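You operate a simulated robot arm through the tools that you are given. There is no shell and no other tool. Be economical: measure what you need, move in short steps, check, and stop when the job is done.

You run a simulated two-armed robot. Do the job below in one go: nothing can be reset, and whatever is moved stays where it is left.

JOB
On the top of the inspection bench, fold the rag in half and then in half again.
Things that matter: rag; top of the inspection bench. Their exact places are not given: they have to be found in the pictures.

It is judged by the outcome, as a careful person would: the job done as asked, and still so three seconds after it is handed in. It fails if anything else is knocked over, pushed out of place, dropped, spilled or broken. Flat cloth is picked up by pressing the open fingertips on it (5 to 10 N) and closing them slowly along it; thin cloth reads only 2 to 8 mm in the jaws.

ROBOT AND FRAMES
Two 7-joint arms with two-finger parallel grippers on one trunk, on a base that drives. Base frame: it is fixed to the floor where the robot stands at the start and does not move with it; the origin is under the middle of the robot, x ahead of it, y to its left, z up; the surface under the hand at the start is at about z = 0.82. Readings come in m, degrees, newtons and seconds.
The left shoulder is at the start at [0.07, 0.133, 1.101], the right one opposite. With the tool pointing down near the work surface each hand reaches from about 0.2 to 0.66 m from the robot's upright axis, wherever it stands, measured 20 degrees to its own side. Places, roughly: top of the inspection bench [0.6, 0, 0.8]. Payload 1.57 kg a hand.
The tool frame of a hand sits at the grasp point between the pads (the TCP): z along the fingers, y along the line on which they close. The tips reach 0.03 m beyond it. The gripper opens to 0.08 m. The fingers are 0.017 m wide and 0.012 m thick; the gripper's body (0.04 by 0.082 m) begins 0.08 m behind the TCP.
Orientation is told as [roll, pitch, yaw] about the base's x, y, z axes, in that order, counted from this pose: with the fingers straight down and closing along the base's y, the tool's x points along the base's -x, its y along +y and its z along -z.

CONTROLS
- The arms move only by the tool send_rows. It takes "left_motion", "right_motion" or both (then of equal length, played together; a hand with none holds still); each is a list of rows, each a list of 7 numbers: the shift along the tool's x, y, z in m, then the turn, a rotation vector about the tool's x, y, z in degrees, then the closure in counts, from 0 (fully open) to 255 (shut). In form: [[dx, dy, dz, rx, ry, rz, fingers], ...]. A call has 1 to 12 rows; each row shifts and turns the commanded pose from where the row before left it, along the tool's axes as they then stand. Each row takes 0.2 s and may step no farther than 0.05 m and 8.6 degrees from the row before; otherwise, or with a gripper value out of range, the whole call is refused. Where a pose cannot be reached the arm comes as near as it can. A force on the tool above 40 N (or 10 N above the force at the start of the call, whichever is more), or a blocked arm, ends the call early, and 0.2 s more pass. The fingers move at their own pace (about 0.153 m/s each) and stop on an object; they squeeze with about 31 N. The grip force told is the motor's: it shows also when the fingers shut on nothing. Time passes only in rows, and 0.2 s behind the last, so rows that do not move let the fingers close. The reply holds the time, the measured pose of the TCP, the force on the tool along the base axes, the opening and the grip force, in the units named above and with some noise, with the torque about the TCP (base axes, N m) and any sound that the robot's microphone picked up.
- Cameras (640 x 400 px; columns grow to the right, rows downward): "scene" is now at [0.1352, -0.0106, 1.326]; the picture's right is [-0.10, -0.99, -0.00], its down [-0.62, 0.07, -0.78] and it looks along [0.78, -0.08, -0.62] (base axes); focal length 222 px, centre (320, 200). "left" rides on the left gripper at [0.072, 0.007, -0.122] in its tool frame; the picture's right is [-0.09, 1.00, 0.00], its down [-0.84, -0.08, -0.54] and it looks along [-0.54, -0.05, 0.84] (tool axes); focal length 238 px, centre (320, 200). "right" rides on the right gripper at [0.072, -0.007, -0.122] in its tool frame; the picture's right is [0.09, 1.00, 0.00], its down [-0.84, 0.08, -0.54] and it looks along [-0.54, 0.05, 0.84] (tool axes); focal length 238 px, centre (320, 200).
- grab_frame(camera): a new picture of that camera. No time passes.
- lift_body(by): slides the trunk up (or, below 0, down) by that many m; the arms and the scene camera ride with it, the base frame stays. It gives what a move gives, with no picture.
- roll_base(legs): drives the robot by 1 to 6 legs, each [ahead, left, turn to the left] in m, m and degrees, along the robot's own axes; the way and the turn of a leg run together, so that a leg with both is an arc; at most 1.5 m and 180 degrees a leg. The arms and the cameras ride along, it lands a little off, and it stops where it bumps. It gives what a move gives.
- turn_head(pan, tilt): turns the head with the scene camera to pan (to the left, within 86 degrees either way) and tilt (down, from -29 to 69), counted from straight ahead of the robot. It gives what a move gives.
- pixel_to_xyz(camera, pixels): for up to 12 pixels [column, row] of the newest picture of that camera ("zoom" is the newest enlarged one), the place [x, y, z] in the base frame of the surface seen there, good to about 0.003 m. No time passes.
- zoom(camera, box): a new picture of the part [left, top, right, bottom] of that camera's present view, enlarged. No time passes.
- sign_off(): hands the job in; it is judged then, once.

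Keep the steps short. Do not move on a guess: measure, check each grasp and each placing, and mend mistakes. In all there are 80 turns and 58 pictures (those below and enlarged ones count). Leave the grippers open and the arms clear of the work at the hand-in unless told otherwise, and finish with a single line.

The tools are called after "Request:" by a JSON object that holds its "api" and its "payload". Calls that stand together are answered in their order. send_rows: Moves the arms, as the interface text tells. Its arguments: {"type":"object","properties":{"left_motion":{"type":"array","items":{"type":"array","items":{"type":"number"}}},"right_motion":{"type":"array","items":{"type":"array","items":{"type":"number"}}}},"required":[]} The other tools are called the same way: lift_body (by) slides the trunk up or down; roll_base (legs) drives the base; turn_head (pan, tilt) turns the head that bears the scene camera; grab_frame (camera) takes a picture; pixel_to_xyz (camera, pixels) gives the place of the surface under pixels of a picture; zoom (camera, box) takes an enlarged picture of a part of a camera's view; sign_off () hands the job in.

At the start:

```text
time_s: 0.0
left_position: [0.5531, 0.0669, 0.9657]
left_tool_rot: [0.0, 0.0, 0.0]
left_wrist_force: [-0.8, 0.6, -0.4]
left_torque: [0.01, 0.0, -0.03]
left_width: 0.0801
left_grip_force: 0.0
right_position: [0.4088, -0.3525, 1.1435]
right_tool_rot: [0.0, 0.1, 0.0]
right_wrist_force: [0.4, 0.9, 0.3]
right_torque: [-0.02, -0.04, -0.04]
right_width: 0.0799
right_grip_force: 0.0
trunk travel left (down, up): [-0.675, 0.265]
robot x, y, heading: [-0.0007, -0.0013, 0.5]
head pan, tilt: [-6.0, 38.6]
```

scene: 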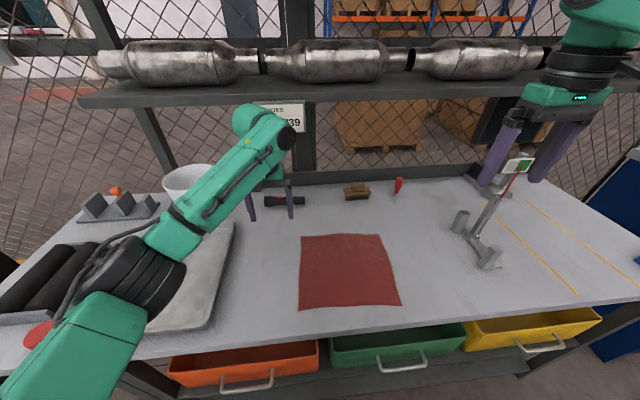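
right: 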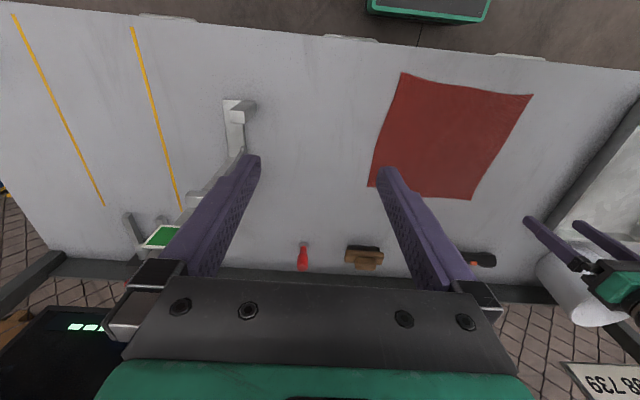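
left: 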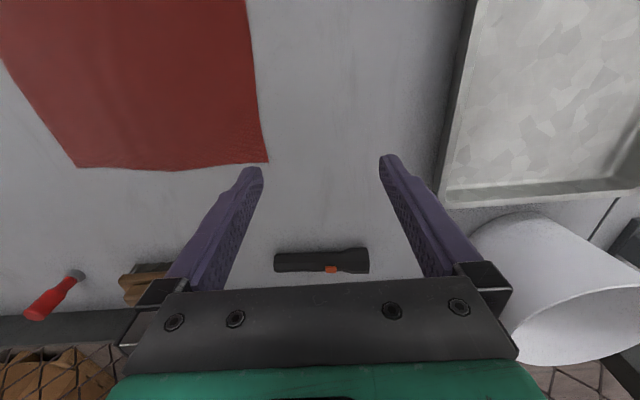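

The rag is the red square in the scene view, with corners near (301,236), (380,234), (400,305) and (298,309). I'll measure its corners and the bench surface around it.

Request:
{"api": "pixel_to_xyz", "payload": {"camera": "scene", "pixels": [[302, 237], [379, 236], [399, 303], [299, 308], [345, 270], [340, 235], [350, 304], [300, 270], [389, 270], [270, 280], [430, 280], [350, 325]]}}

Request:
{"api": "zoom", "payload": {"camera": "scene", "box": [240, 170, 460, 340]}}

```text
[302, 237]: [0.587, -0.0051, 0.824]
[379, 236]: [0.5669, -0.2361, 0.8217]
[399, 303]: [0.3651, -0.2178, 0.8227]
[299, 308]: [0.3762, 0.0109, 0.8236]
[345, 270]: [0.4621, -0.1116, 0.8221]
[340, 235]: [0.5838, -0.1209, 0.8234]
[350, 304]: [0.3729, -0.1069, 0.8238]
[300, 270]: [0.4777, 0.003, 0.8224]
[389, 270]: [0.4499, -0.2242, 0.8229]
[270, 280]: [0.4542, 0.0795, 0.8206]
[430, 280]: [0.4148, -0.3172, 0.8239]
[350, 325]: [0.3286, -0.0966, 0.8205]
```

```text
2.35 times, centred on (350, 255) of scene
```

zoom: 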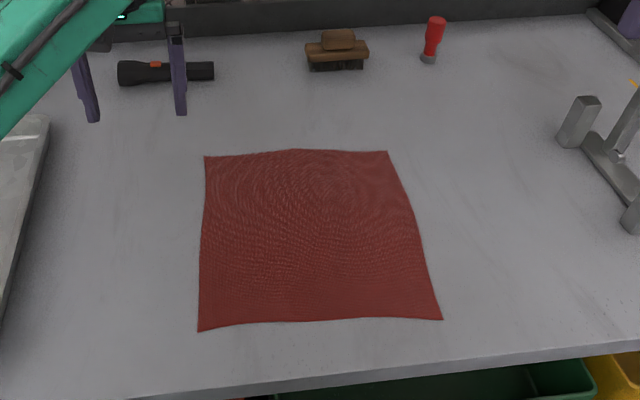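

The rag is about 0.23 m in y by 0.21 m in x. Its far corners are at (0.587,-0.005) and (0.567,-0.236), and its near corners at (0.376,0.011) and (0.365,-0.218). I'll fold the far edge onto the near edge with both hands. First I'll bring both hands above the far corners at z 0.90, half closed.

Request:
{"api": "send_rows", "payload": {"left_motion": [[-0.00183, -0.00825, 0.0055, 0, 0, 0, 150], [-0.00183, -0.00825, 0.0055, 0, 0, 0, 150], [-0.00183, -0.00825, 0.0055, 0, 0, 0, 150], [-0.00183, -0.00825, 0.0055, 0, 0, 0, 150], [-0.00183, -0.00825, 0.0055, 0, 0, 0, 150], [-0.00183, -0.00825, 0.0055, 0, 0, 0, 150], [-0.00183, -0.00825, 0.0055, 0, 0, 0, 150], [-0.00183, -0.00825, 0.0055, 0, 0, 0, 150], [-0.00183, -0.00825, 0.0055, 0, 0, 0, 150], [-0.00183, -0.00825, 0.0055, 0, 0, 0, 150], [-0.00183, -0.00825, 0.0055, 0, 0, 0, 150], [-0.00183, -0.00825, 0.0055, 0, 0, 0, 150]], "right_motion": [[-0.02, 0.036, 0, 0, 0, 0, 150], [-0.02, 0.036, 0, 0, 0, 0, 150], [-0.02, 0.036, 0, 0, 0, 0, 150], [-0.02, 0.0365, 0, 0, 0, 0, 150], [-0.035, 0, 0, 0, 0, 0, 150], [-0.035, 0, 0, 0, 0, 0, 150], [0, 0, 0.0406, 0, 0, 0, 150], [0, 0, 0.0406, 0, 0, 0, 150], [0, 0, 0.0406, 0, 0, 0, 150], [0, 0, 0.0406, 0, 0, 0, 150], [0, 0, 0.0406, 0, 0, 0, 150], [0, 0, 0.0406, 0, 0, 0, 150]]}}

Request:
{"api": "grab_frame", "payload": {"camera": "left"}}

Request:
{"api": "grab_frame", "payload": {"camera": "right"}}

```text
time_s: 2.6
left_position: [0.5675, -0.028, 0.8985]
left_tool_rot: [-0.1, 0.0, 0.1]
left_wrist_force: [0.1, 0.6, -0.6]
left_torque: [-0.01, 0.01, -0.02]
left_width: 0.0329
left_grip_force: 0.1
left hand out of reach, approached as far as the arm can: row 11, 12
right_position: [0.5218, -0.2228, 0.8803]
right_tool_rot: [0.1, 0.1, 0.0]
right_wrist_force: [-0.5, -0.5, 0.3]
right_torque: [0.01, 0.01, 0.01]
right_width: 0.033
right_grip_force: 0.0
right hand out of reach, approached as far as the arm can: row 5, 6
trunk travel left (down, up): [-0.675, 0.265]
robot x, y, heading: [0.0009, 0.0036, -0.1]
head pan, tilt: [-6.0, 38.6]
```

```text
53 pictures are left
```

left: 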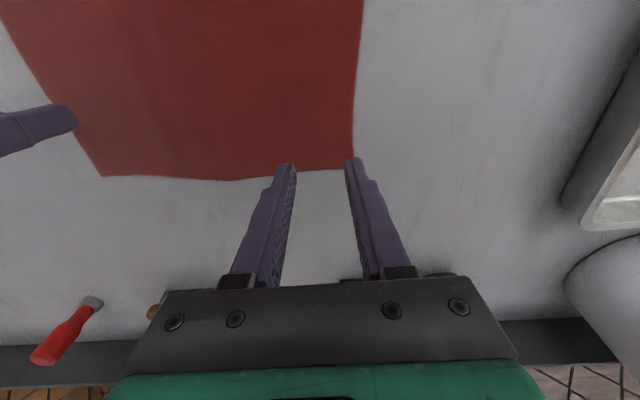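

```text
52 pictures are left
```

right: 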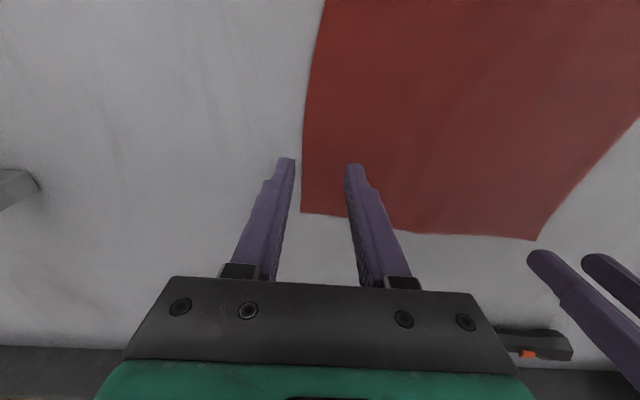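

Both hands are at the limit of their reach. I'll drive the base 0.06 m ahead and re-measure the corners in the wrist views (A at left-view (352,167), B at right-view (302,212)).

Request:
{"api": "pixel_to_xyz", "payload": {"camera": "left", "pixels": [[350, 167], [107, 174], [359, 10], [230, 178]]}}

Request:
{"api": "pixel_to_xyz", "payload": {"camera": "right", "pixels": [[304, 209], [534, 237], [400, 225], [322, 10]]}}

Request:
{"api": "roll_base", "payload": {"legs": [[0.06, 0, 0]]}}

```text
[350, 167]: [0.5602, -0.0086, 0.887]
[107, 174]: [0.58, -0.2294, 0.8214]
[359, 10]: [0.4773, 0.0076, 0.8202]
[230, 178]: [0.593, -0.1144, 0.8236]
```

```text
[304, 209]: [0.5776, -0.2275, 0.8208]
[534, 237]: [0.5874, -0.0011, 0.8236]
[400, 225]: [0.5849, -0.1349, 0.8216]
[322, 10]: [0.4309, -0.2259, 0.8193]
```

```text
time_s: 3.6
left_position: [0.6119, -0.0429, 0.9017]
left_tool_rot: [0.1, -0.2, -1.5]
left_wrist_force: [-0.5, -0.2, 0.4]
left_torque: [0.02, -0.02, 0.02]
left_width: 0.0331
left_grip_force: 0.1
right_position: [0.5691, -0.226, 0.8797]
right_tool_rot: [0.1, 0.0, -0.2]
right_wrist_force: [0.3, -0.3, 0.2]
right_torque: [0.0, -0.01, 0.02]
right_width: 0.0329
right_grip_force: 0.0
trunk travel left (down, up): [-0.675, 0.265]
robot x, y, heading: [0.0492, -0.0024, -0.2]
head pan, tilt: [-6.0, 38.6]
stopped in leg 1: the robot was blocked; the commanded pose is now the measured one
```

The base stopped against the bench after 0.05 m. I'll move the hands to the grip spots just above the cloth and look again.

Request:
{"api": "send_rows", "payload": {"left_motion": [[0.0115, 0.004, 0.007, 0, 0, 0.5, 150], [0.0115, 0.004, 0.007, 0, 0, 0.5, 150], [0.0115, 0.004, 0.007, 0, 0, 0.5, 150], [0, 0, 0, 0, 0, 0, 150]], "right_motion": [[0.001, 0.007, 0, 0, 0, 0, 150], [0.001, 0.007, 0, 0, 0, 0, 150], [0, 0.008, 0, 0, 0, 0, 150], [0, 0, 0, 0, 0, 0, 150]]}}

Request:
{"api": "grab_frame", "payload": {"camera": "left"}}

Request:
{"api": "grab_frame", "payload": {"camera": "right"}}

Request:
{"api": "grab_frame", "payload": {"camera": "scene"}}

```text
time_s: 4.6
left_position: [0.5802, -0.0262, 0.8782]
left_tool_rot: [-0.1, -0.1, -2.8]
left_wrist_force: [0.8, -0.2, -0.1]
left_torque: [0.04, 0.01, -0.01]
left_width: 0.0332
left_grip_force: 0.0
right_position: [0.5675, -0.2012, 0.8807]
right_tool_rot: [0.0, 0.2, 0.1]
right_wrist_force: [-0.2, 0.1, 0.3]
right_torque: [-0.02, 0.02, 0.03]
right_width: 0.0328
right_grip_force: 0.2
trunk travel left (down, up): [-0.675, 0.265]
robot x, y, heading: [0.0498, -0.0036, 0.1]
head pan, tilt: [-6.0, 38.6]
```

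```text
51 pictures are left
```

left: 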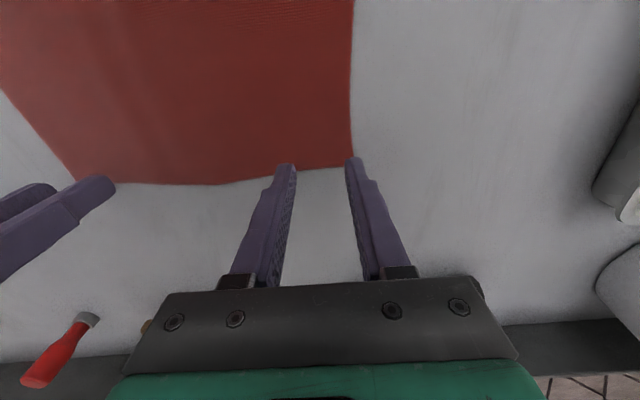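

```text
50 pictures are left
```

right: 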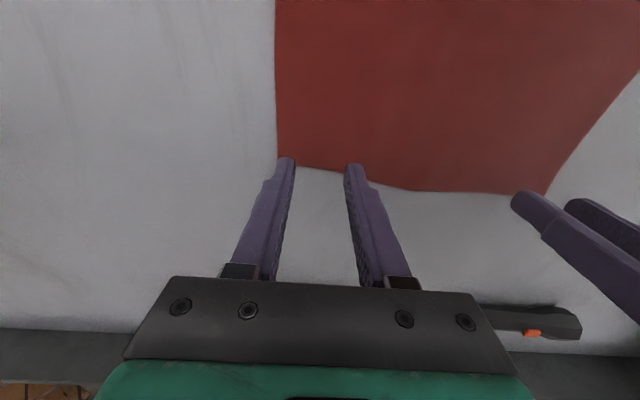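

```text
49 pictures are left
```

scene: 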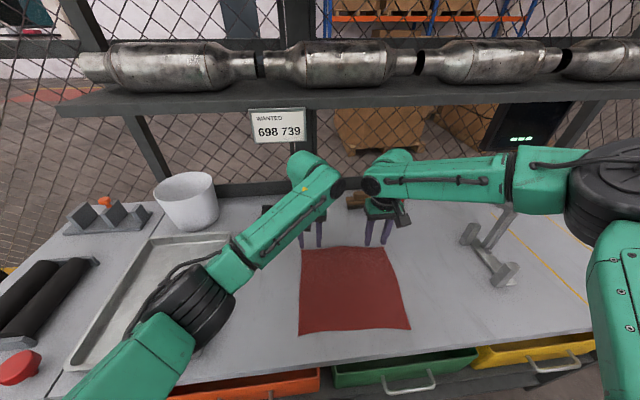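

Projecting the tips down, the left outer finger would land right at the rag's side edge, so I shift it 8 mm inward. The right hand moves 4 mm toward me. Then both descend to just above contact.

Request:
{"api": "send_rows", "payload": {"left_motion": [[0, -0.008, 0, 0, 0, 0, 150], [0, 0, 0.012, 0, 0, 0, 150], [0, 0, 0.011, 0, 0, 0, 150], [0, 0, 0, 0, 0, 0, 150]], "right_motion": [[0.004, 0, 0, 0, 0, 0, 150], [0, 0, 0.013, 0, 0, 0, 150], [0, 0, 0.012, 0, 0, 0, 150], [0, 0, 0, 0, 0, 0, 150]]}}

Request:
{"api": "grab_frame", "payload": {"camera": "left"}}

Request:
{"api": "grab_frame", "payload": {"camera": "right"}}

```text
time_s: 5.6
left_position: [0.579, -0.0327, 0.8552]
left_tool_rot: [0.0, -0.1, -2.8]
left_wrist_force: [0.8, -1.0, 0.2]
left_torque: [0.01, 0.01, 0.01]
left_width: 0.0332
left_grip_force: 0.2
right_position: [0.5628, -0.1998, 0.8552]
right_tool_rot: [0.0, 0.0, 0.0]
right_wrist_force: [-0.4, 0.2, 0.2]
right_torque: [-0.02, 0.05, 0.01]
right_width: 0.0327
right_grip_force: 0.0
trunk travel left (down, up): [-0.675, 0.265]
robot x, y, heading: [0.0462, -0.0003, 0.1]
head pan, tilt: [-6.0, 38.6]
```

```text
48 pictures are left
```

left: 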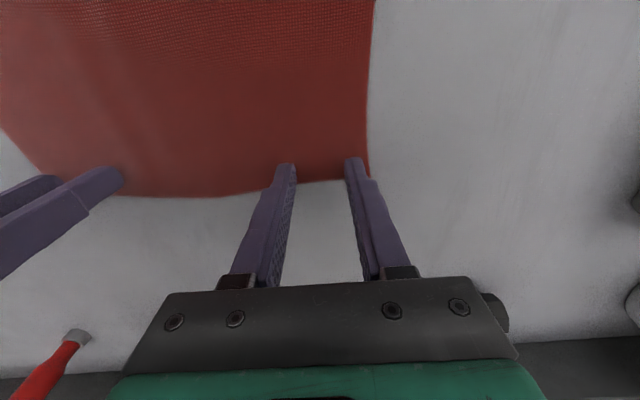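

```text
47 pictures are left
```

right: 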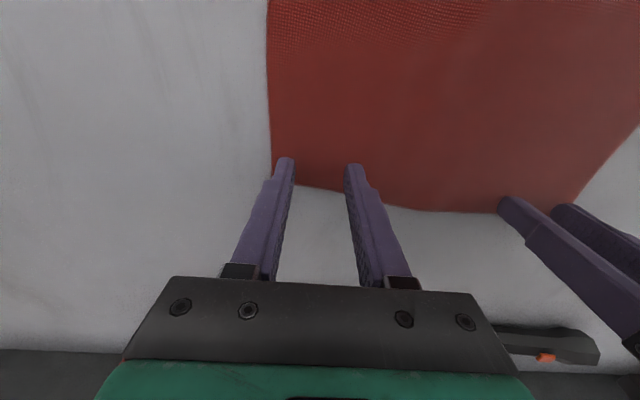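

The finger tips are over the corners, about 10 mm inside the edges. Next I press down in 1.5 mm steps and read the forces.

Request:
{"api": "send_rows", "payload": {"left_motion": [[0, 0, 0.0015, 0, 0, 0, 150], [0, 0, 0.0015, 0, 0, 0, 150], [0, 0, 0, 0, 0, 0, 150]], "right_motion": [[0, 0, 0.0015, 0, 0, 0, 150], [0, 0, 0.0015, 0, 0, 0, 150], [0, 0, 0, 0, 0, 0, 150]]}}

```text
time_s: 6.4
left_position: [0.5792, -0.0333, 0.852]
left_tool_rot: [0.1, 0.0, -2.8]
left_wrist_force: [-0.6, -0.4, 0.0]
left_torque: [-0.01, 0.0, -0.01]
left_width: 0.0327
left_grip_force: 0.2
right_position: [0.565, -0.2001, 0.8511]
right_tool_rot: [-0.1, 0.0, 0.0]
right_wrist_force: [-0.3, 0.1, -0.5]
right_torque: [-0.01, 0.0, -0.01]
right_width: 0.033
right_grip_force: 0.1
trunk travel left (down, up): [-0.675, 0.265]
robot x, y, heading: [0.0497, 0.0009, -0.1]
head pan, tilt: [-6.0, 38.6]
```

There is no contact yet, so I lower another 2 mm.

Request:
{"api": "send_rows", "payload": {"left_motion": [[0, 0, 0.001, 0, 0, 0, 150], [0, 0, 0.001, 0, 0, 0, 150], [0, 0, 0, 0, 0, 0, 150]], "right_motion": [[0, 0, 0.001, 0, 0, 0, 150], [0, 0, 0.001, 0, 0, 0, 150], [0, 0, 0, 0, 0, 0, 150]]}}

```text
time_s: 7.2
left_position: [0.5783, -0.0333, 0.8513]
left_tool_rot: [0.0, -0.2, -2.8]
left_wrist_force: [1.5, 0.0, 4.6]
left_torque: [0.01, -0.11, -0.04]
left_width: 0.0328
left_grip_force: 0.0
right_position: [0.563, -0.1999, 0.8513]
right_tool_rot: [0.1, -0.1, 0.0]
right_wrist_force: [0.8, 0.3, 6.9]
right_torque: [-0.12, -0.06, 0.0]
right_width: 0.0325
right_grip_force: 0.1
trunk travel left (down, up): [-0.675, 0.265]
robot x, y, heading: [0.0489, -0.0039, -0.2]
head pan, tilt: [-6.0, 38.6]
```

Contact reads 4.6 N on the left and 6.9 N on the right. I'll press the left slightly more, then close both slowly.

Request:
{"api": "send_rows", "payload": {"left_motion": [[0, 0, 0.0006, 0, 0, 0, 150], [0, 0, 0, 0, 0, 0, 162], [0, 0, 0, 0, 0, 0, 174], [0, 0, 0, 0, 0, 0, 186], [0, 0, 0, 0, 0, 0, 198], [0, 0, 0, 0, 0, 0, 210], [0, 0, 0, 0, 0, 0, 222], [0, 0, 0, 0, 0, 0, 234], [0, 0, 0, 0, 0, 0, 246], [0, 0, 0, 0, 0, 0, 255], [0, 0, 0, 0, 0, 0, 255], [0, 0, 0, 0, 0, 0, 255]], "right_motion": [[0, 0, 0.0003, 0, 0, 0, 150], [0, 0, 0, 0, 0, 0, 162], [0, 0, 0, 0, 0, 0, 174], [0, 0, 0, 0, 0, 0, 186], [0, 0, 0, 0, 0, 0, 198], [0, 0, 0, 0, 0, 0, 210], [0, 0, 0, 0, 0, 0, 222], [0, 0, 0, 0, 0, 0, 234], [0, 0, 0, 0, 0, 0, 246], [0, 0, 0, 0, 0, 0, 255], [0, 0, 0, 0, 0, 0, 255], [0, 0, 0, 0, 0, 0, 255]]}}

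Request:
{"api": "grab_frame", "payload": {"camera": "left"}}

Request:
{"api": "grab_frame", "payload": {"camera": "right"}}

```text
time_s: 9.8
left_position: [0.577, -0.0316, 0.8511]
left_tool_rot: [0.0, -0.3, -2.8]
left_wrist_force: [0.1, 0.6, 11.3]
left_torque: [0.01, -0.02, -0.02]
left_width: 0.0023
left_grip_force: 23.4
right_position: [0.5621, -0.1995, 0.8512]
right_tool_rot: [-0.1, -0.1, -0.1]
right_wrist_force: [-0.5, 0.2, 4.6]
right_torque: [-0.03, -0.01, -0.01]
right_width: 0.0
right_grip_force: 21.6
trunk travel left (down, up): [-0.675, 0.265]
robot x, y, heading: [0.0506, 0.0002, 0.2]
head pan, tilt: [-6.0, 38.6]
```

```text
46 pictures are left
```

left: 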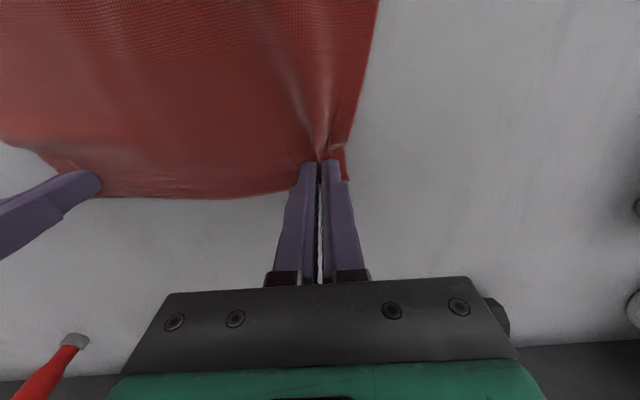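

```text
45 pictures are left
```

right: 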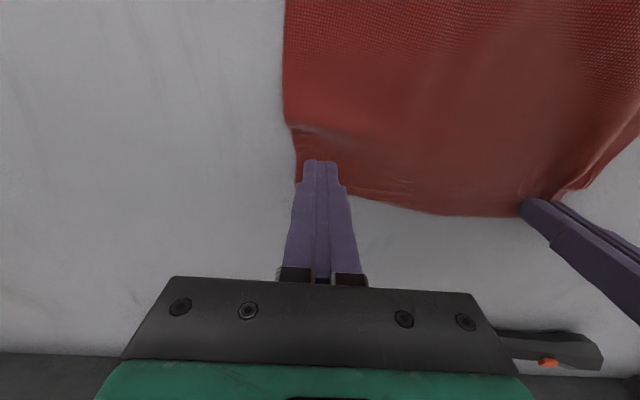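

The left grip holds (2.3 mm). The right one slipped shut on nothing. I'll raise the right hand, open it, shift it 6 mm inward and press harder.

Request:
{"api": "send_rows", "payload": {"right_motion": [[0, 0, -0.008, 0, 0, 0, 255], [0.002, 0.007, 0, 0, 0, 0, 140], [0, 0, 0, 0, 0, 0, 140], [0, 0, 0.006, 0, 0, 0, 140], [0, 0, 0.0015, 0, 0, 0, 140], [0, 0, 0.001, 0, 0, 0, 140], [0, 0, 0, 0, 0, 0, 140]]}}

Request:
{"api": "grab_frame", "payload": {"camera": "right"}}

```text
time_s: 11.4
left_position: [0.5788, -0.0333, 0.8505]
left_tool_rot: [-0.1, -0.3, -2.9]
left_wrist_force: [0.0, 2.3, 12.9]
left_torque: [0.08, -0.02, -0.04]
left_width: 0.0023
left_grip_force: 23.3
right_position: [0.5598, -0.1948, 0.8512]
right_tool_rot: [0.0, -0.2, -0.1]
right_wrist_force: [-0.4, -0.7, 3.4]
right_torque: [-0.07, 0.02, -0.02]
right_width: 0.0364
right_grip_force: 0.1
trunk travel left (down, up): [-0.675, 0.265]
robot x, y, heading: [0.0545, 0.0007, 0.1]
head pan, tilt: [-6.0, 38.6]
```

```text
44 pictures are left
```

right: 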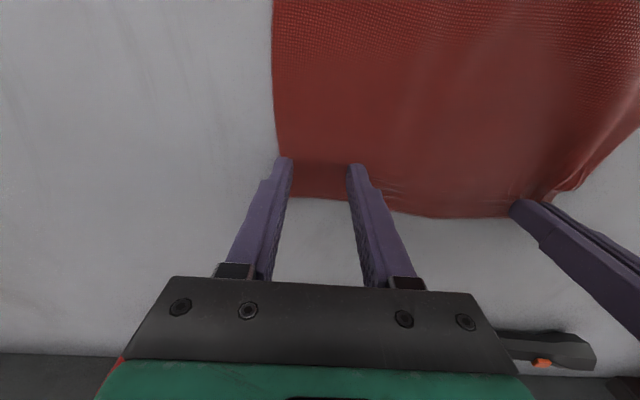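

The position is fine but a bit deep, so I shift 6 mm forward and 3 mm inward, then press to about 9 N before closing.

Request:
{"api": "send_rows", "payload": {"right_motion": [[0, 0, -0.006, 0, 0, 0, 140], [-0.006, 0.003, 0, 0, 0, 0, 140], [0, 0, 0.006, 0, 0, 0, 140], [0, 0, 0.001, 0, 0, 0, 140], [0, 0, 0, 0, 0, 0, 140]]}}

```text
time_s: 12.6
left_position: [0.5775, -0.0326, 0.8524]
left_tool_rot: [-0.1, -0.3, -2.8]
left_wrist_force: [1.5, -0.9, 7.5]
left_torque: [-0.01, -0.06, 0.01]
left_width: 0.0021
left_grip_force: 23.9
right_position: [0.5664, -0.1899, 0.8513]
right_tool_rot: [0.0, -0.3, 0.1]
right_wrist_force: [-0.4, -1.9, 17.1]
right_torque: [-0.26, 0.09, -0.02]
right_width: 0.036
right_grip_force: 0.0
trunk travel left (down, up): [-0.675, 0.265]
robot x, y, heading: [0.0493, -0.0046, -0.1]
head pan, tilt: [-6.0, 38.6]
```

The torque about x (-0.26 N m) shows that only the outer finger bears. I'll roll the hand 1° so both fingers press, and ease off slightly.

Request:
{"api": "send_rows", "payload": {"right_motion": [[0, 0, -0.003, 1.2, 0, 0, 140], [0, 0, 0.0015, 0, 0, 0, 140], [0, 0, 0.0007, 0, 0, 0, 140], [0, 0, 0, 0, 0, 0, 140]]}}

```text
time_s: 13.6
left_position: [0.5771, -0.0322, 0.8518]
left_tool_rot: [0.0, -0.2, -2.8]
left_wrist_force: [0.9, -1.3, 5.2]
left_torque: [0.0, 0.0, 0.0]
left_width: 0.0023
left_grip_force: 23.7
right_position: [0.565, -0.1896, 0.8509]
right_tool_rot: [-1.3, -0.3, 0.0]
right_wrist_force: [-1.3, 1.0, 15.7]
right_torque: [0.45, 0.04, 0.06]
right_width: 0.0363
right_grip_force: 0.0
trunk travel left (down, up): [-0.675, 0.265]
robot x, y, heading: [0.0525, 0.0007, 0.1]
head pan, tilt: [-6.0, 38.6]
```

That overcorrected, so I roll back 0.7° and ease the force.

Request:
{"api": "send_rows", "payload": {"right_motion": [[0, 0, -0.0006, -0.7, 0, 0, 140], [0, 0, 0, 0, 0, 0, 140], [0, 0, 0, 0, 0, 0, 140]]}}

```text
time_s: 14.4
left_position: [0.578, -0.0333, 0.8506]
left_tool_rot: [-0.1, -0.2, -2.8]
left_wrist_force: [-2.1, 0.9, 7.4]
left_torque: [0.03, 0.04, -0.01]
left_width: 0.002
left_grip_force: 23.4
right_position: [0.5651, -0.1915, 0.8505]
right_tool_rot: [-0.5, -0.1, 0.0]
right_wrist_force: [1.5, -1.0, 9.7]
right_torque: [0.15, -0.03, -0.03]
right_width: 0.0361
right_grip_force: 0.1
trunk travel left (down, up): [-0.675, 0.265]
robot x, y, heading: [0.0493, 0.0007, -0.3]
head pan, tilt: [-6.0, 38.6]
```

The press is 9.7 N and fairly even between the fingers. I close slowly.

Request:
{"api": "send_rows", "payload": {"right_motion": [[0, 0, 0, -0.2, 0, 0, 150], [0, 0, 0, 0, 0, 0, 160], [0, 0, 0, 0, 0, 0, 170], [0, 0, 0, 0, 0, 0, 180], [0, 0, 0, 0, 0, 0, 190], [0, 0, 0, 0, 0, 0, 200], [0, 0, 0, 0, 0, 0, 211], [0, 0, 0, 0, 0, 0, 222], [0, 0, 0, 0, 0, 0, 233], [0, 0, 0, 0, 0, 0, 244], [0, 0, 0, 0, 0, 0, 255], [0, 0, 0, 0, 0, 0, 255]]}}

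Request:
{"api": "grab_frame", "payload": {"camera": "right"}}

```text
time_s: 17.0
left_position: [0.576, -0.0329, 0.8507]
left_tool_rot: [-0.1, -0.3, -2.7]
left_wrist_force: [-0.6, -2.2, 8.0]
left_torque: [-0.05, 0.05, 0.03]
left_width: 0.0025
left_grip_force: 23.6
right_position: [0.566, -0.19, 0.8514]
right_tool_rot: [-0.3, -0.2, 0.0]
right_wrist_force: [0.5, 4.0, 8.4]
right_torque: [0.08, 0.02, -0.02]
right_width: 0.002
right_grip_force: 24.0
trunk travel left (down, up): [-0.675, 0.265]
robot x, y, heading: [0.0517, -0.0002, -0.1]
head pan, tilt: [-6.0, 38.6]
```

```text
43 pictures are left
```

right: 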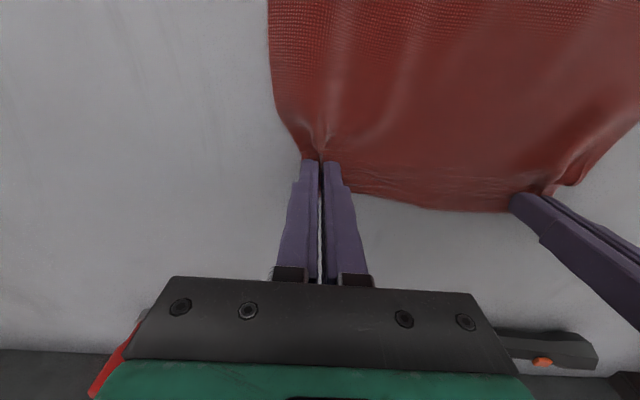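

Both corners are held (2.5 mm and 2.0 mm). I lift along a quarter arc toward the robot, spreading the hands slightly, then check.

Request:
{"api": "send_rows", "payload": {"left_motion": [[0.0034, 0.001, -0.0259, 0, 0, 0, 255], [0.01, 0.0015, -0.0241, 0, 0, 0, 255], [0.0159, 0.0015, -0.0207, 0, 0, 0, 255], [0.0207, 0.0015, -0.0159, 0, 0, 0, 255], [0.0241, 0.0015, -0.01, 0, 0, 0, 255], [0.0259, 0.001, -0.0034, 0, 0, 0, 255], [0, 0, 0, 0, 0, 0, 255]], "right_motion": [[0.0034, -0.001, -0.0259, 0, 0, 0, 255], [0.01, -0.0015, -0.0241, 0, 0, 0, 255], [0.0159, -0.0015, -0.0207, 0, 0, 0, 255], [0.0207, -0.0015, -0.0159, 0, 0, 0, 255], [0.0241, -0.0015, -0.01, 0, 0, 0, 255], [0.0259, -0.001, -0.0034, 0, 0, 0, 255], [0, 0, 0, 0, 0, 0, 255]]}}

Request:
{"api": "grab_frame", "payload": {"camera": "scene"}}

Request:
{"api": "grab_frame", "payload": {"camera": "right"}}

```text
time_s: 18.6
left_position: [0.4793, -0.0243, 0.9473]
left_tool_rot: [-0.5, -0.1, -2.9]
left_wrist_force: [-2.4, -29.8, 0.7]
left_torque: [-0.89, 0.09, 0.01]
left_width: 0.0028
left_grip_force: 23.6
right_position: [0.4697, -0.1965, 0.9501]
right_tool_rot: [0.0, -0.2, 0.0]
right_wrist_force: [2.6, 29.9, 0.0]
right_torque: [0.92, -0.04, -0.1]
right_width: 0.0024
right_grip_force: 23.9
trunk travel left (down, up): [-0.675, 0.265]
robot x, y, heading: [0.0513, 0.0005, -0.0]
head pan, tilt: [-6.0, 38.6]
```

```text
42 pictures are left
```

scene: 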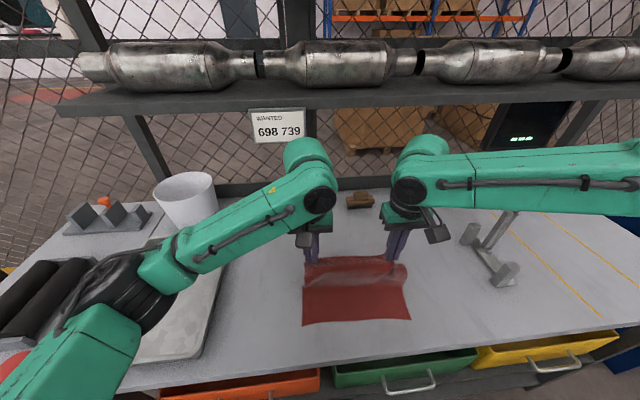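

```text
41 pictures are left
```

right: 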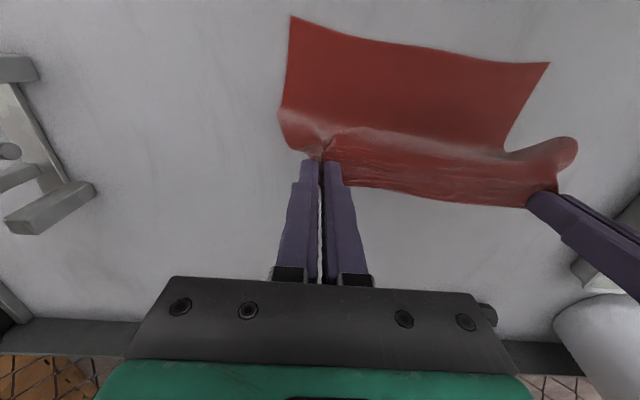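

The hands are pulling 30 N against each other, so the spread was too much. I'll bring them back together by 5 mm each. I also measure the near corners in the right view at (292,17) and (549,62).

Request:
{"api": "pixel_to_xyz", "payload": {"camera": "right", "pixels": [[293, 20], [546, 64], [420, 47]]}}

Request:
{"api": "pixel_to_xyz", "payload": {"camera": "scene", "pixels": [[303, 325], [409, 319], [355, 321]]}}

Request:
{"api": "send_rows", "payload": {"left_motion": [[0, -0.003, 0, 0, 0, 0, 255], [0, -0.002, 0, 0, 0, 0, 255], [0, 0, 0, 0, 0, 0, 255]], "right_motion": [[0, 0.003, 0, 0, 0, 0, 255], [0, 0.002, 0, 0, 0, 0, 255], [0, 0, 0, 0, 0, 0, 255]]}}

```text
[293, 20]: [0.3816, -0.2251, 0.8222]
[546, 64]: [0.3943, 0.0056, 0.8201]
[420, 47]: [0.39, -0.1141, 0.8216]
```

```text
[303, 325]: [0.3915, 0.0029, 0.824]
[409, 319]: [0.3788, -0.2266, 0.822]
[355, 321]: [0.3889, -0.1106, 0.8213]
```

```text
time_s: 19.4
left_position: [0.4797, -0.0268, 0.9503]
left_tool_rot: [0.0, -0.1, -2.7]
left_wrist_force: [-0.8, -14.3, -0.6]
left_torque: [-0.43, 0.06, 0.0]
left_width: 0.0027
left_grip_force: 24.1
right_position: [0.468, -0.1929, 0.9499]
right_tool_rot: [-0.4, 0.0, -0.1]
right_wrist_force: [0.7, 14.2, 0.2]
right_torque: [0.46, -0.03, -0.07]
right_width: 0.0022
right_grip_force: 23.3
trunk travel left (down, up): [-0.675, 0.265]
robot x, y, heading: [0.0488, 0.001, -0.0]
head pan, tilt: [-6.0, 38.6]
```

The near corners are at D (0.392,0.004) and C (0.379,-0.227). I continue the second quarter of the arc toward them, relaxing the tension a little and tilting the fingers forward about 40°, and stop just above the landing.

Request:
{"api": "send_rows", "payload": {"left_motion": [[0.0192, -0.0008, 0.0019, 0, -5.6, 0, 255], [0.0189, -0.0008, 0.0038, 0, -5.6, 0, 255], [0.0185, -0.0008, 0.0056, 0, -5.6, 0, 255], [0.0179, -0.0008, 0.0075, 0, -5.6, 0, 255], [0.0171, -0.0008, 0.0091, 0, -5.6, 0, 255], [0.016, -0.0008, 0.0107, 0, -5.6, 0, 255], [0.0149, -0.0008, 0.0123, 0, -5.6, 0, 255], [0, 0, 0, 0, 0, 0, 255]], "right_motion": [[0.0192, 0.0006, 0.0019, 0, -5.6, 0, 255], [0.0189, 0.0006, 0.0038, 0, -5.6, 0, 255], [0.0185, 0.0006, 0.0056, 0, -5.6, 0, 255], [0.0179, 0.0006, 0.0075, 0, -5.6, 0, 255], [0.0171, 0.0006, 0.0091, 0, -5.6, 0, 255], [0.016, 0.0006, 0.0107, 0, -5.6, 0, 255], [0.0149, 0.0006, 0.0123, 0, -5.6, 0, 255], [0, 0, 0, 0, 0, 0, 255]]}}

Request:
{"api": "grab_frame", "payload": {"camera": "scene"}}

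Request:
{"api": "grab_frame", "payload": {"camera": "right"}}

```text
time_s: 21.0
left_position: [0.3841, -0.0309, 0.8794]
left_tool_rot: [-1.6, -38.6, -2.1]
left_wrist_force: [8.3, -16.8, 5.5]
left_torque: [-0.49, -0.34, -0.22]
left_width: 0.0023
left_grip_force: 23.7
right_position: [0.4618, -0.1804, 0.9308]
right_tool_rot: [0.6, -19.9, 1.2]
right_wrist_force: [-8.5, 17.3, -5.4]
right_torque: [0.47, 0.34, 0.24]
right_width: 0.0023
right_grip_force: 23.2
right hand out of reach, approached as far as the arm can: row 3, 4, 5, 6, 7
trunk travel left (down, up): [-0.675, 0.265]
robot x, y, heading: [0.0499, 0.0036, -0.4]
head pan, tilt: [-6.0, 38.6]
stopped in row 7 (left hand): the force on the tool passed its limit at 42 N (the readings are from after the stop); the commanded pose is now the measured one
```

```text
40 pictures are left
```

scene: 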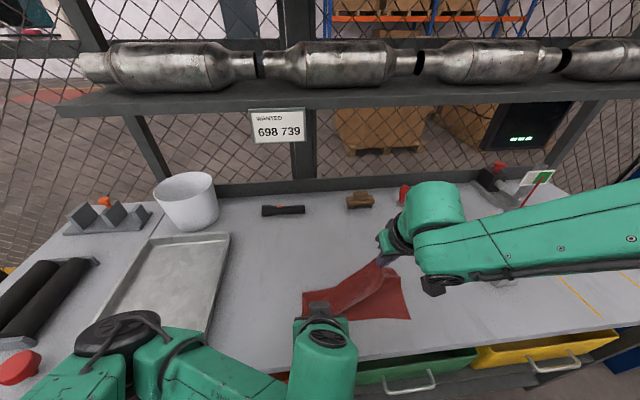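

```text
39 pictures are left
```

right: 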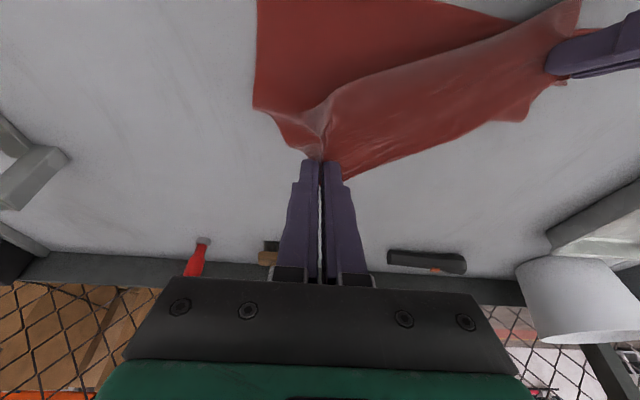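

The right arm can't tilt past about 20°, so it lagged and pulled on the cloth. The left is nearly in place. I'll set the right hand upright again and bring it alongside.

Request:
{"api": "send_rows", "payload": {"right_motion": [[0.008, 0, 0.0, 0, 6.6, 0, 255], [0.01, 0, 0.004, 0, 6.6, 0, 255], [0.012, -0.001, 0.006, 0, 6.6, 0, 255], [0.015, -0.002, 0.01, 0, 0, 0, 255], [0.015, -0.002, 0.012, 0, 0, 0, 255], [0.012, -0.002, 0.012, 0, 0, 0, 255], [0, 0, 0, 0, 0, 0, 255]]}}

Request:
{"api": "grab_frame", "payload": {"camera": "scene"}}

Request:
{"api": "grab_frame", "payload": {"camera": "right"}}

```text
time_s: 22.6
left_position: [0.3853, -0.0293, 0.8777]
left_tool_rot: [-1.0, -38.3, -2.4]
left_wrist_force: [-0.5, -3.1, -0.1]
left_torque: [-0.05, 0.01, -0.06]
left_width: 0.0022
left_grip_force: 23.5
right_position: [0.393, -0.1904, 0.8806]
right_tool_rot: [0.1, -0.3, 1.3]
right_wrist_force: [0.8, 1.9, -0.2]
right_torque: [0.08, 0.02, -0.01]
right_width: 0.0019
right_grip_force: 23.3
trunk travel left (down, up): [-0.675, 0.265]
robot x, y, heading: [0.0525, 0.0009, -0.1]
head pan, tilt: [-6.0, 38.6]
```

```text
38 pictures are left
```

scene: 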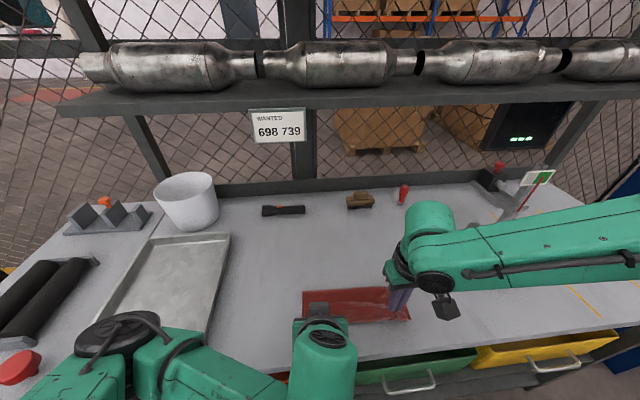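

```text
37 pictures are left
```

right: 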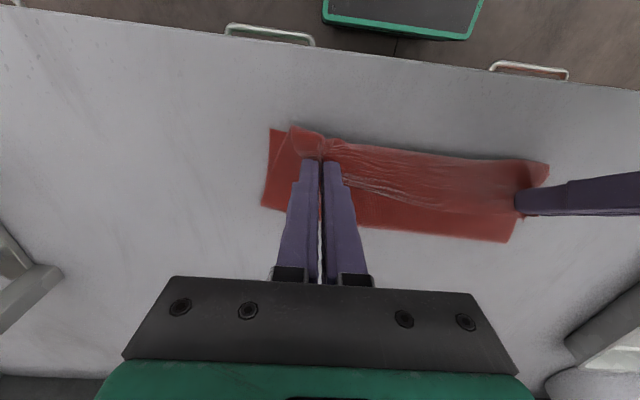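

The half is now folded over. I lower both hands so the edge lands on the near edge.

Request:
{"api": "send_rows", "payload": {"left_motion": [[0.0065, 0.0, 0.006, 0, 0, 0, 255], [0.006, 0.0, 0.0055, 0, 0, 0, 255], [0.005, 0.0, 0.0045, 0, 0, 0, 255], [0, 0, 0, 0, 0, 0, 255]], "right_motion": [[0.003, 0, 0.01, 0, 0, 0, 255], [0.002, 0, 0.01, 0, 0, 0, 255], [0, 0, 0.006, 0, 0, 0, 255], [0, 0, 0, 0, 0, 0, 255]]}}

Request:
{"api": "grab_frame", "payload": {"camera": "left"}}

Request:
{"api": "grab_frame", "payload": {"camera": "right"}}

```text
time_s: 23.6
left_position: [0.3818, -0.0287, 0.8535]
left_tool_rot: [-1.1, -38.4, -2.3]
left_wrist_force: [-0.4, -3.0, -0.1]
left_torque: [-0.07, 0.01, -0.09]
left_width: 0.0022
left_grip_force: 23.8
right_position: [0.3903, -0.1892, 0.8534]
right_tool_rot: [0.2, -0.3, 1.3]
right_wrist_force: [0.3, 2.8, 1.4]
right_torque: [0.06, 0.0, -0.05]
right_width: 0.002
right_grip_force: 23.9
trunk travel left (down, up): [-0.675, 0.265]
robot x, y, heading: [0.0509, -0.0025, -0.0]
head pan, tilt: [-6.0, 38.6]
```

```text
36 pictures are left
```

left: 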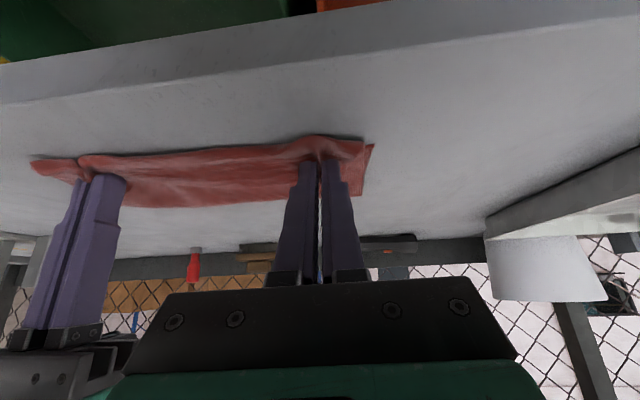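

```text
35 pictures are left
```

right: 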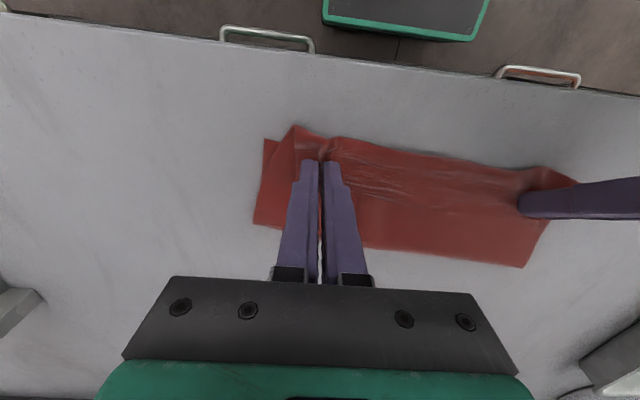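

The layers look aligned. I open both hands slightly, then draw them out gently: the left back along its fingers, the right straight up.

Request:
{"api": "send_rows", "payload": {"left_motion": [[0, 0, 0, 0, 0, 0, 225], [0, 0, 0, 0, 0, 0, 205], [0, 0, 0, 0, 0, 0, 205], [0, 0, -0.008, 0, 0, 0, 205], [0, 0, -0.012, 0, 0, 0, 205], [0, 0, -0.02, 0, 0, 0, 205], [0, 0, -0.03, 0, 0, 0, 205], [0, 0, -0.03, 0, 0, 0, 205]], "right_motion": [[0, 0, 0, 0, 0, 0, 225], [0, 0, 0, 0, 0, 0, 205], [0, 0, 0, 0, 0, 0, 205], [0, 0, -0.008, 0, 0, 0, 205], [0, 0, -0.012, 0, 0, 0, 205], [0, 0, -0.02, 0, 0, 0, 205], [0, 0, -0.03, 0, 0, 0, 205], [0, 0, -0.03, 0, 0, 0, 205]]}}

Request:
{"api": "grab_frame", "payload": {"camera": "scene"}}

Request:
{"api": "grab_frame", "payload": {"camera": "right"}}

```text
time_s: 25.6
left_position: [0.3708, -0.0479, 0.9123]
left_tool_rot: [0.9, -39.3, 3.1]
left_wrist_force: [-0.1, -0.3, 0.5]
left_torque: [0.0, 0.0, 0.01]
left_width: 0.0159
left_grip_force: 0.0
left hand out of reach, approached as far as the arm can: row 6, 7, 8
right_position: [0.3874, -0.1904, 0.955]
right_tool_rot: [0.2, -0.2, 1.3]
right_wrist_force: [-0.7, 0.0, 0.6]
right_torque: [-0.04, 0.0, -0.01]
right_width: 0.0158
right_grip_force: 0.1
trunk travel left (down, up): [-0.675, 0.265]
robot x, y, heading: [0.0498, 0.0007, -0.1]
head pan, tilt: [-6.0, 38.6]
stopped in row 8 (left hand): the arm was blocked; the commanded pose is now the measured one
```

```text
34 pictures are left
```

scene: 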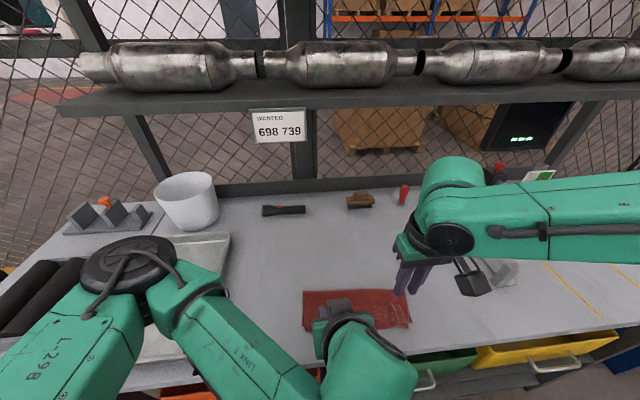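

```text
33 pictures are left
```

right: 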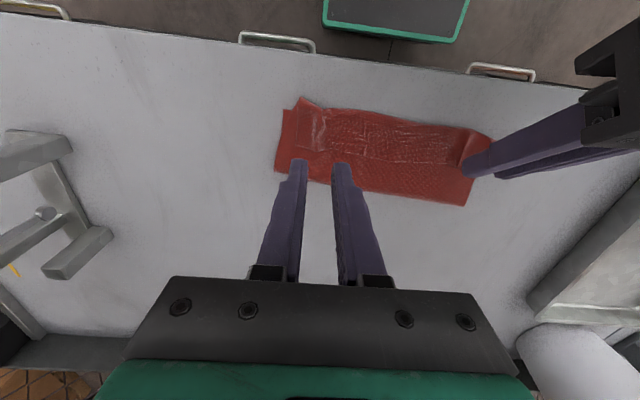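

The right corner is released and the half-fold looks fine. I set the left hand upright, up and to the left, to clear the view.

Request:
{"api": "send_rows", "payload": {"left_motion": [[-0.01, 0.01, -0.008, 0, 6.5, 0, 205], [-0.008, 0.02, -0.01, 0, 6.5, 0, 205], [-0.005, 0.025, -0.01, 0, 6.5, 0, 205], [-0.003, 0.025, -0.015, 0, 6.5, 0, 205], [0, 0.025, -0.015, 0, 6.5, 0, 205], [0, 0.025, -0.015, 0, 6.5, 2, 205], [0, 0.025, -0.015, 0, 0, 2, 205], [0, 0.025, 0, 0, 0, 0, 205]], "right_motion": [[0, 0, 0, 0, 0, 0, 205], [0, -0.02, -0.01, 0, 0, 0, 205], [0, -0.025, -0.01, 0, 0, 0, 205], [0, -0.025, -0.01, 0, 0, 0, 205], [0, -0.025, -0.01, 0, 0, 0, 205], [0, -0.025, -0.01, 0, 0, 0, 205], [0, -0.025, -0.01, 0, 0, 0, 205], [0, 0, 0, 0, 0, 0, 205]]}}

Request:
{"api": "zoom", "payload": {"camera": "scene", "box": [240, 200, 460, 370]}}

Request:
{"api": "grab_frame", "payload": {"camera": "right"}}

```text
time_s: 27.4
left_position: [0.3522, 0.1152, 1.0112]
left_tool_rot: [0.7, -0.2, -0.6]
left_wrist_force: [-1.1, 0.7, 0.4]
left_torque: [0.0, 0.01, 0.02]
left_width: 0.0157
left_grip_force: 0.1
left hand out of reach, approached as far as the arm can: row 4
right_position: [0.3901, -0.3352, 1.0159]
right_tool_rot: [0.1, -0.3, 1.4]
right_wrist_force: [0.1, -0.1, 0.1]
right_torque: [0.01, 0.0, 0.01]
right_width: 0.0158
right_grip_force: 0.1
trunk travel left (down, up): [-0.675, 0.265]
robot x, y, heading: [0.0485, -0.0023, -0.0]
head pan, tilt: [-6.0, 38.6]
```

```text
2.35 times, centred on (350, 285) of scene
```

zoom: 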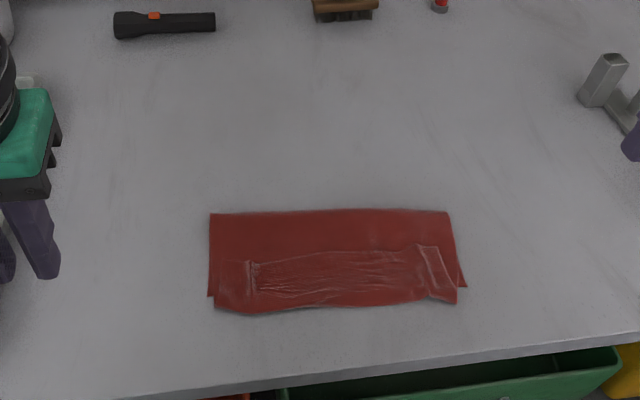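

```text
31 pictures are left
```

right: 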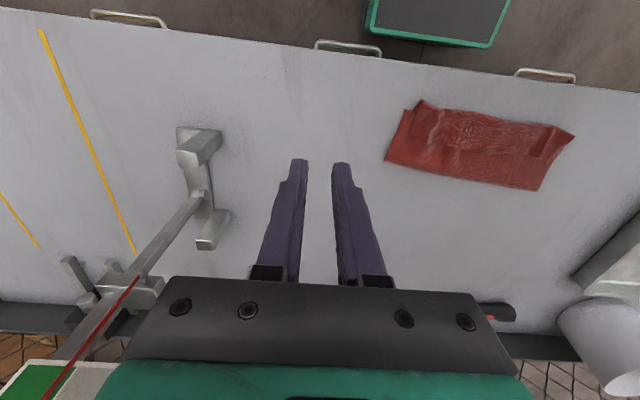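

The first fold is good, with the layers matching to about 1 cm. I measure the folded rag's outline for the second fold.

Request:
{"api": "pixel_to_xyz", "payload": {"camera": "zoom", "pixels": [[212, 215], [218, 307], [211, 294], [446, 213], [463, 285], [454, 300], [212, 255], [453, 250], [330, 212], [335, 300], [335, 250], [240, 280]]}}

```text
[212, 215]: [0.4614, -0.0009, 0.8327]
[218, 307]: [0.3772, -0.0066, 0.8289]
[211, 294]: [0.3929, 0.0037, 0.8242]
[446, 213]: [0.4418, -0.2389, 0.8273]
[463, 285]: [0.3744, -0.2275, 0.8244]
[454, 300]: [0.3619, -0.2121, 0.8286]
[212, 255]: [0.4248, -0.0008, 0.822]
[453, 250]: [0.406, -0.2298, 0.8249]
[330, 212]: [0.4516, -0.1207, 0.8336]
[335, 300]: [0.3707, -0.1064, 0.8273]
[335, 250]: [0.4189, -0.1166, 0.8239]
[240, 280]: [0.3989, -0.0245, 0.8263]
```

The rag is now about 0.24 by 0.09 m, and its left edge middle is at (0.418,-0.001). The right hand will take that left edge and fold it over to the right. I first yaw the right hand by 90° in place and move the left hand away.

Request:
{"api": "send_rows", "payload": {"left_motion": [[0, 0.012, -0.01, 0, 0, 0, 205], [0, 0.012, -0.01, 0, 0, 0, 205], [0, 0.012, -0.01, 0, 0, 0, 205], [0, 0.012, -0.01, 0, 0, 0, 205], [0, 0.012, -0.01, 0, 0, 0, 205], [0, 0.012, -0.01, 0, 0, 0, 205], [0, 0.012, -0.01, 0, 0, 0, 205], [0, 0.012, -0.01, 0, 0, 0, 205], [0, 0, 0, 0, 0, 0, 205], [0, 0, 0, 0, 0, 0, 205], [0, 0, 0, 0, 0, 0, 205]], "right_motion": [[0, 0, 0, 0, 0, -8.3, 150], [0, 0, 0, 0, 0, -8.3, 150], [0, 0, 0, 0, 0, -8.3, 150], [0, 0, 0, 0, 0, -8.3, 150], [0, 0, 0, 0, 0, -8.3, 150], [0, 0, 0, 0, 0, -8.3, 150], [0, 0, 0, 0, 0, -8.3, 150], [0, 0, 0, 0, 0, -8.3, 150], [0, 0, 0, 0, 0, -8.3, 150], [0, 0, 0, 0, 0, -8.3, 150], [0, 0, 0, 0, 0, -8.3, 150]]}}

```text
time_s: 29.8
left_position: [0.3544, 0.2077, 1.09]
left_tool_rot: [0.8, -0.4, -0.6]
left_wrist_force: [-0.5, 0.3, 0.3]
left_torque: [0.0, -0.02, -0.01]
left_width: 0.0158
left_grip_force: 0.0
right_position: [0.3912, -0.3364, 1.0157]
right_tool_rot: [-0.3, -0.2, 92.9]
right_wrist_force: [-0.2, 0.1, 0.0]
right_torque: [0.0, 0.04, -0.01]
right_width: 0.0332
right_grip_force: 0.1
trunk travel left (down, up): [-0.675, 0.265]
robot x, y, heading: [0.0495, -0.0031, 0.1]
head pan, tilt: [-6.0, 38.6]
```

The yaw worked. I move the right hand over the left edge's middle at z about 0.885.

Request:
{"api": "send_rows", "payload": {"right_motion": [[-0.0321, -0.0043, 0.0131, 0, 0, 0, 150], [-0.0321, -0.0043, 0.0131, 0, 0, 0, 150], [-0.0321, -0.0043, 0.0131, 0, 0, 0, 150], [-0.0321, -0.0043, 0.0131, 0, 0, 0, 150], [-0.0321, -0.0043, 0.0131, 0, 0, 0, 150], [-0.0321, -0.0043, 0.0131, 0, 0, 0, 150], [-0.0321, -0.0043, 0.0131, 0, 0, 0, 150], [-0.0321, -0.0043, 0.0131, 0, 0, 0, 150], [-0.0321, -0.0043, 0.0131, 0, 0, 0, 150], [-0.0321, -0.0043, 0.0131, 0, 0, 0, 150], [0, 0, 0, 0, 0, 0, 150]]}}

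Request:
{"api": "grab_frame", "payload": {"camera": "right"}}

```text
time_s: 32.2
left_position: [0.354, 0.2087, 1.0905]
left_tool_rot: [0.8, -0.3, -0.5]
left_wrist_force: [0.3, -0.6, -0.2]
left_torque: [0.01, 0.02, 0.01]
left_width: 0.0158
left_grip_force: 0.0
right_position: [0.4196, -0.0136, 0.8878]
right_tool_rot: [-0.3, -0.2, 92.6]
right_wrist_force: [0.0, 0.0, -0.2]
right_torque: [0.03, 0.03, 0.03]
right_width: 0.0331
right_grip_force: 0.1
trunk travel left (down, up): [-0.675, 0.265]
robot x, y, heading: [0.0477, -0.0001, -0.2]
head pan, tilt: [-6.0, 38.6]
```

```text
30 pictures are left
```

right: 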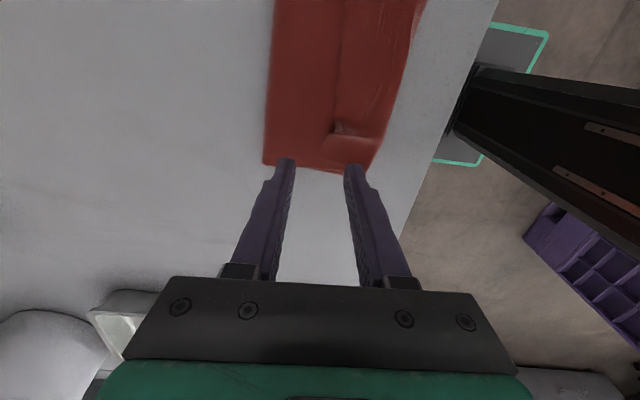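

The fingers are centred on the left edge, about 12 mm inside it. I descend to just above contact.

Request:
{"api": "send_rows", "payload": {"right_motion": [[0, 0, 0.015, 0, 0, 0, 150], [0, 0, 0.015, 0, 0, 0, 150], [0, 0, 0.003, 0, 0, 0, 150], [0, 0, 0.0015, 0, 0, 0, 150], [0, 0, 0, 0, 0, 0, 150]]}}

```text
time_s: 33.4
left_position: [0.3544, 0.2083, 1.0905]
left_tool_rot: [0.7, -0.3, -0.6]
left_wrist_force: [-0.2, 0.1, -0.6]
left_torque: [0.02, 0.01, 0.0]
left_width: 0.0157
left_grip_force: 0.1
right_position: [0.4191, -0.0136, 0.8535]
right_tool_rot: [-0.4, -0.2, 92.6]
right_wrist_force: [2.1, -2.1, 16.6]
right_torque: [0.0, 0.27, 0.05]
right_width: 0.0324
right_grip_force: 0.0
trunk travel left (down, up): [-0.675, 0.265]
robot x, y, heading: [0.0542, -0.0011, 0.1]
head pan, tilt: [-6.0, 38.6]
```

The press is 16.6 N, all on the near finger. I tilt the hand 0.7° to even it out and ease off.

Request:
{"api": "send_rows", "payload": {"right_motion": [[0, 0, -0.0006, -0.7, 0, 0, 150], [0, 0, 0, 0, 0, 0, 150], [0, 0, 0, 0, 0, 0, 150]]}}

```text
time_s: 34.2
left_position: [0.3544, 0.2076, 1.0912]
left_tool_rot: [0.8, -0.4, -0.5]
left_wrist_force: [-0.2, 0.0, 0.4]
left_torque: [0.0, -0.03, -0.01]
left_width: 0.0159
left_grip_force: 0.1
right_position: [0.4202, -0.0135, 0.8536]
right_tool_rot: [0.3, -0.2, 92.6]
right_wrist_force: [3.2, -3.0, 17.3]
right_torque: [-0.02, 0.21, 0.05]
right_width: 0.0314
right_grip_force: 0.0
trunk travel left (down, up): [-0.675, 0.265]
robot x, y, heading: [0.049, -0.0034, 0.3]
head pan, tilt: [-6.0, 38.6]
```

It is still uneven, so I tilt a little more.

Request:
{"api": "send_rows", "payload": {"right_motion": [[0, 0, -0.0007, -0.8, 0, 0, 150], [0, 0, 0, 0, 0, 0, 150], [0, 0, 0, 0, 0, 0, 150]]}}

```text
time_s: 35.0
left_position: [0.3539, 0.2085, 1.0912]
left_tool_rot: [0.8, -0.2, -0.5]
left_wrist_force: [-1.0, -0.8, 0.1]
left_torque: [-0.01, 0.0, 0.01]
left_width: 0.0156
left_grip_force: 0.0
right_position: [0.4188, -0.0131, 0.8529]
right_tool_rot: [1.1, -0.2, 92.6]
right_wrist_force: [2.5, -1.2, 15.0]
right_torque: [0.04, -0.11, -0.06]
right_width: 0.0325
right_grip_force: 0.0
trunk travel left (down, up): [-0.675, 0.265]
robot x, y, heading: [0.0502, -0.001, -0.1]
head pan, tilt: [-6.0, 38.6]
```

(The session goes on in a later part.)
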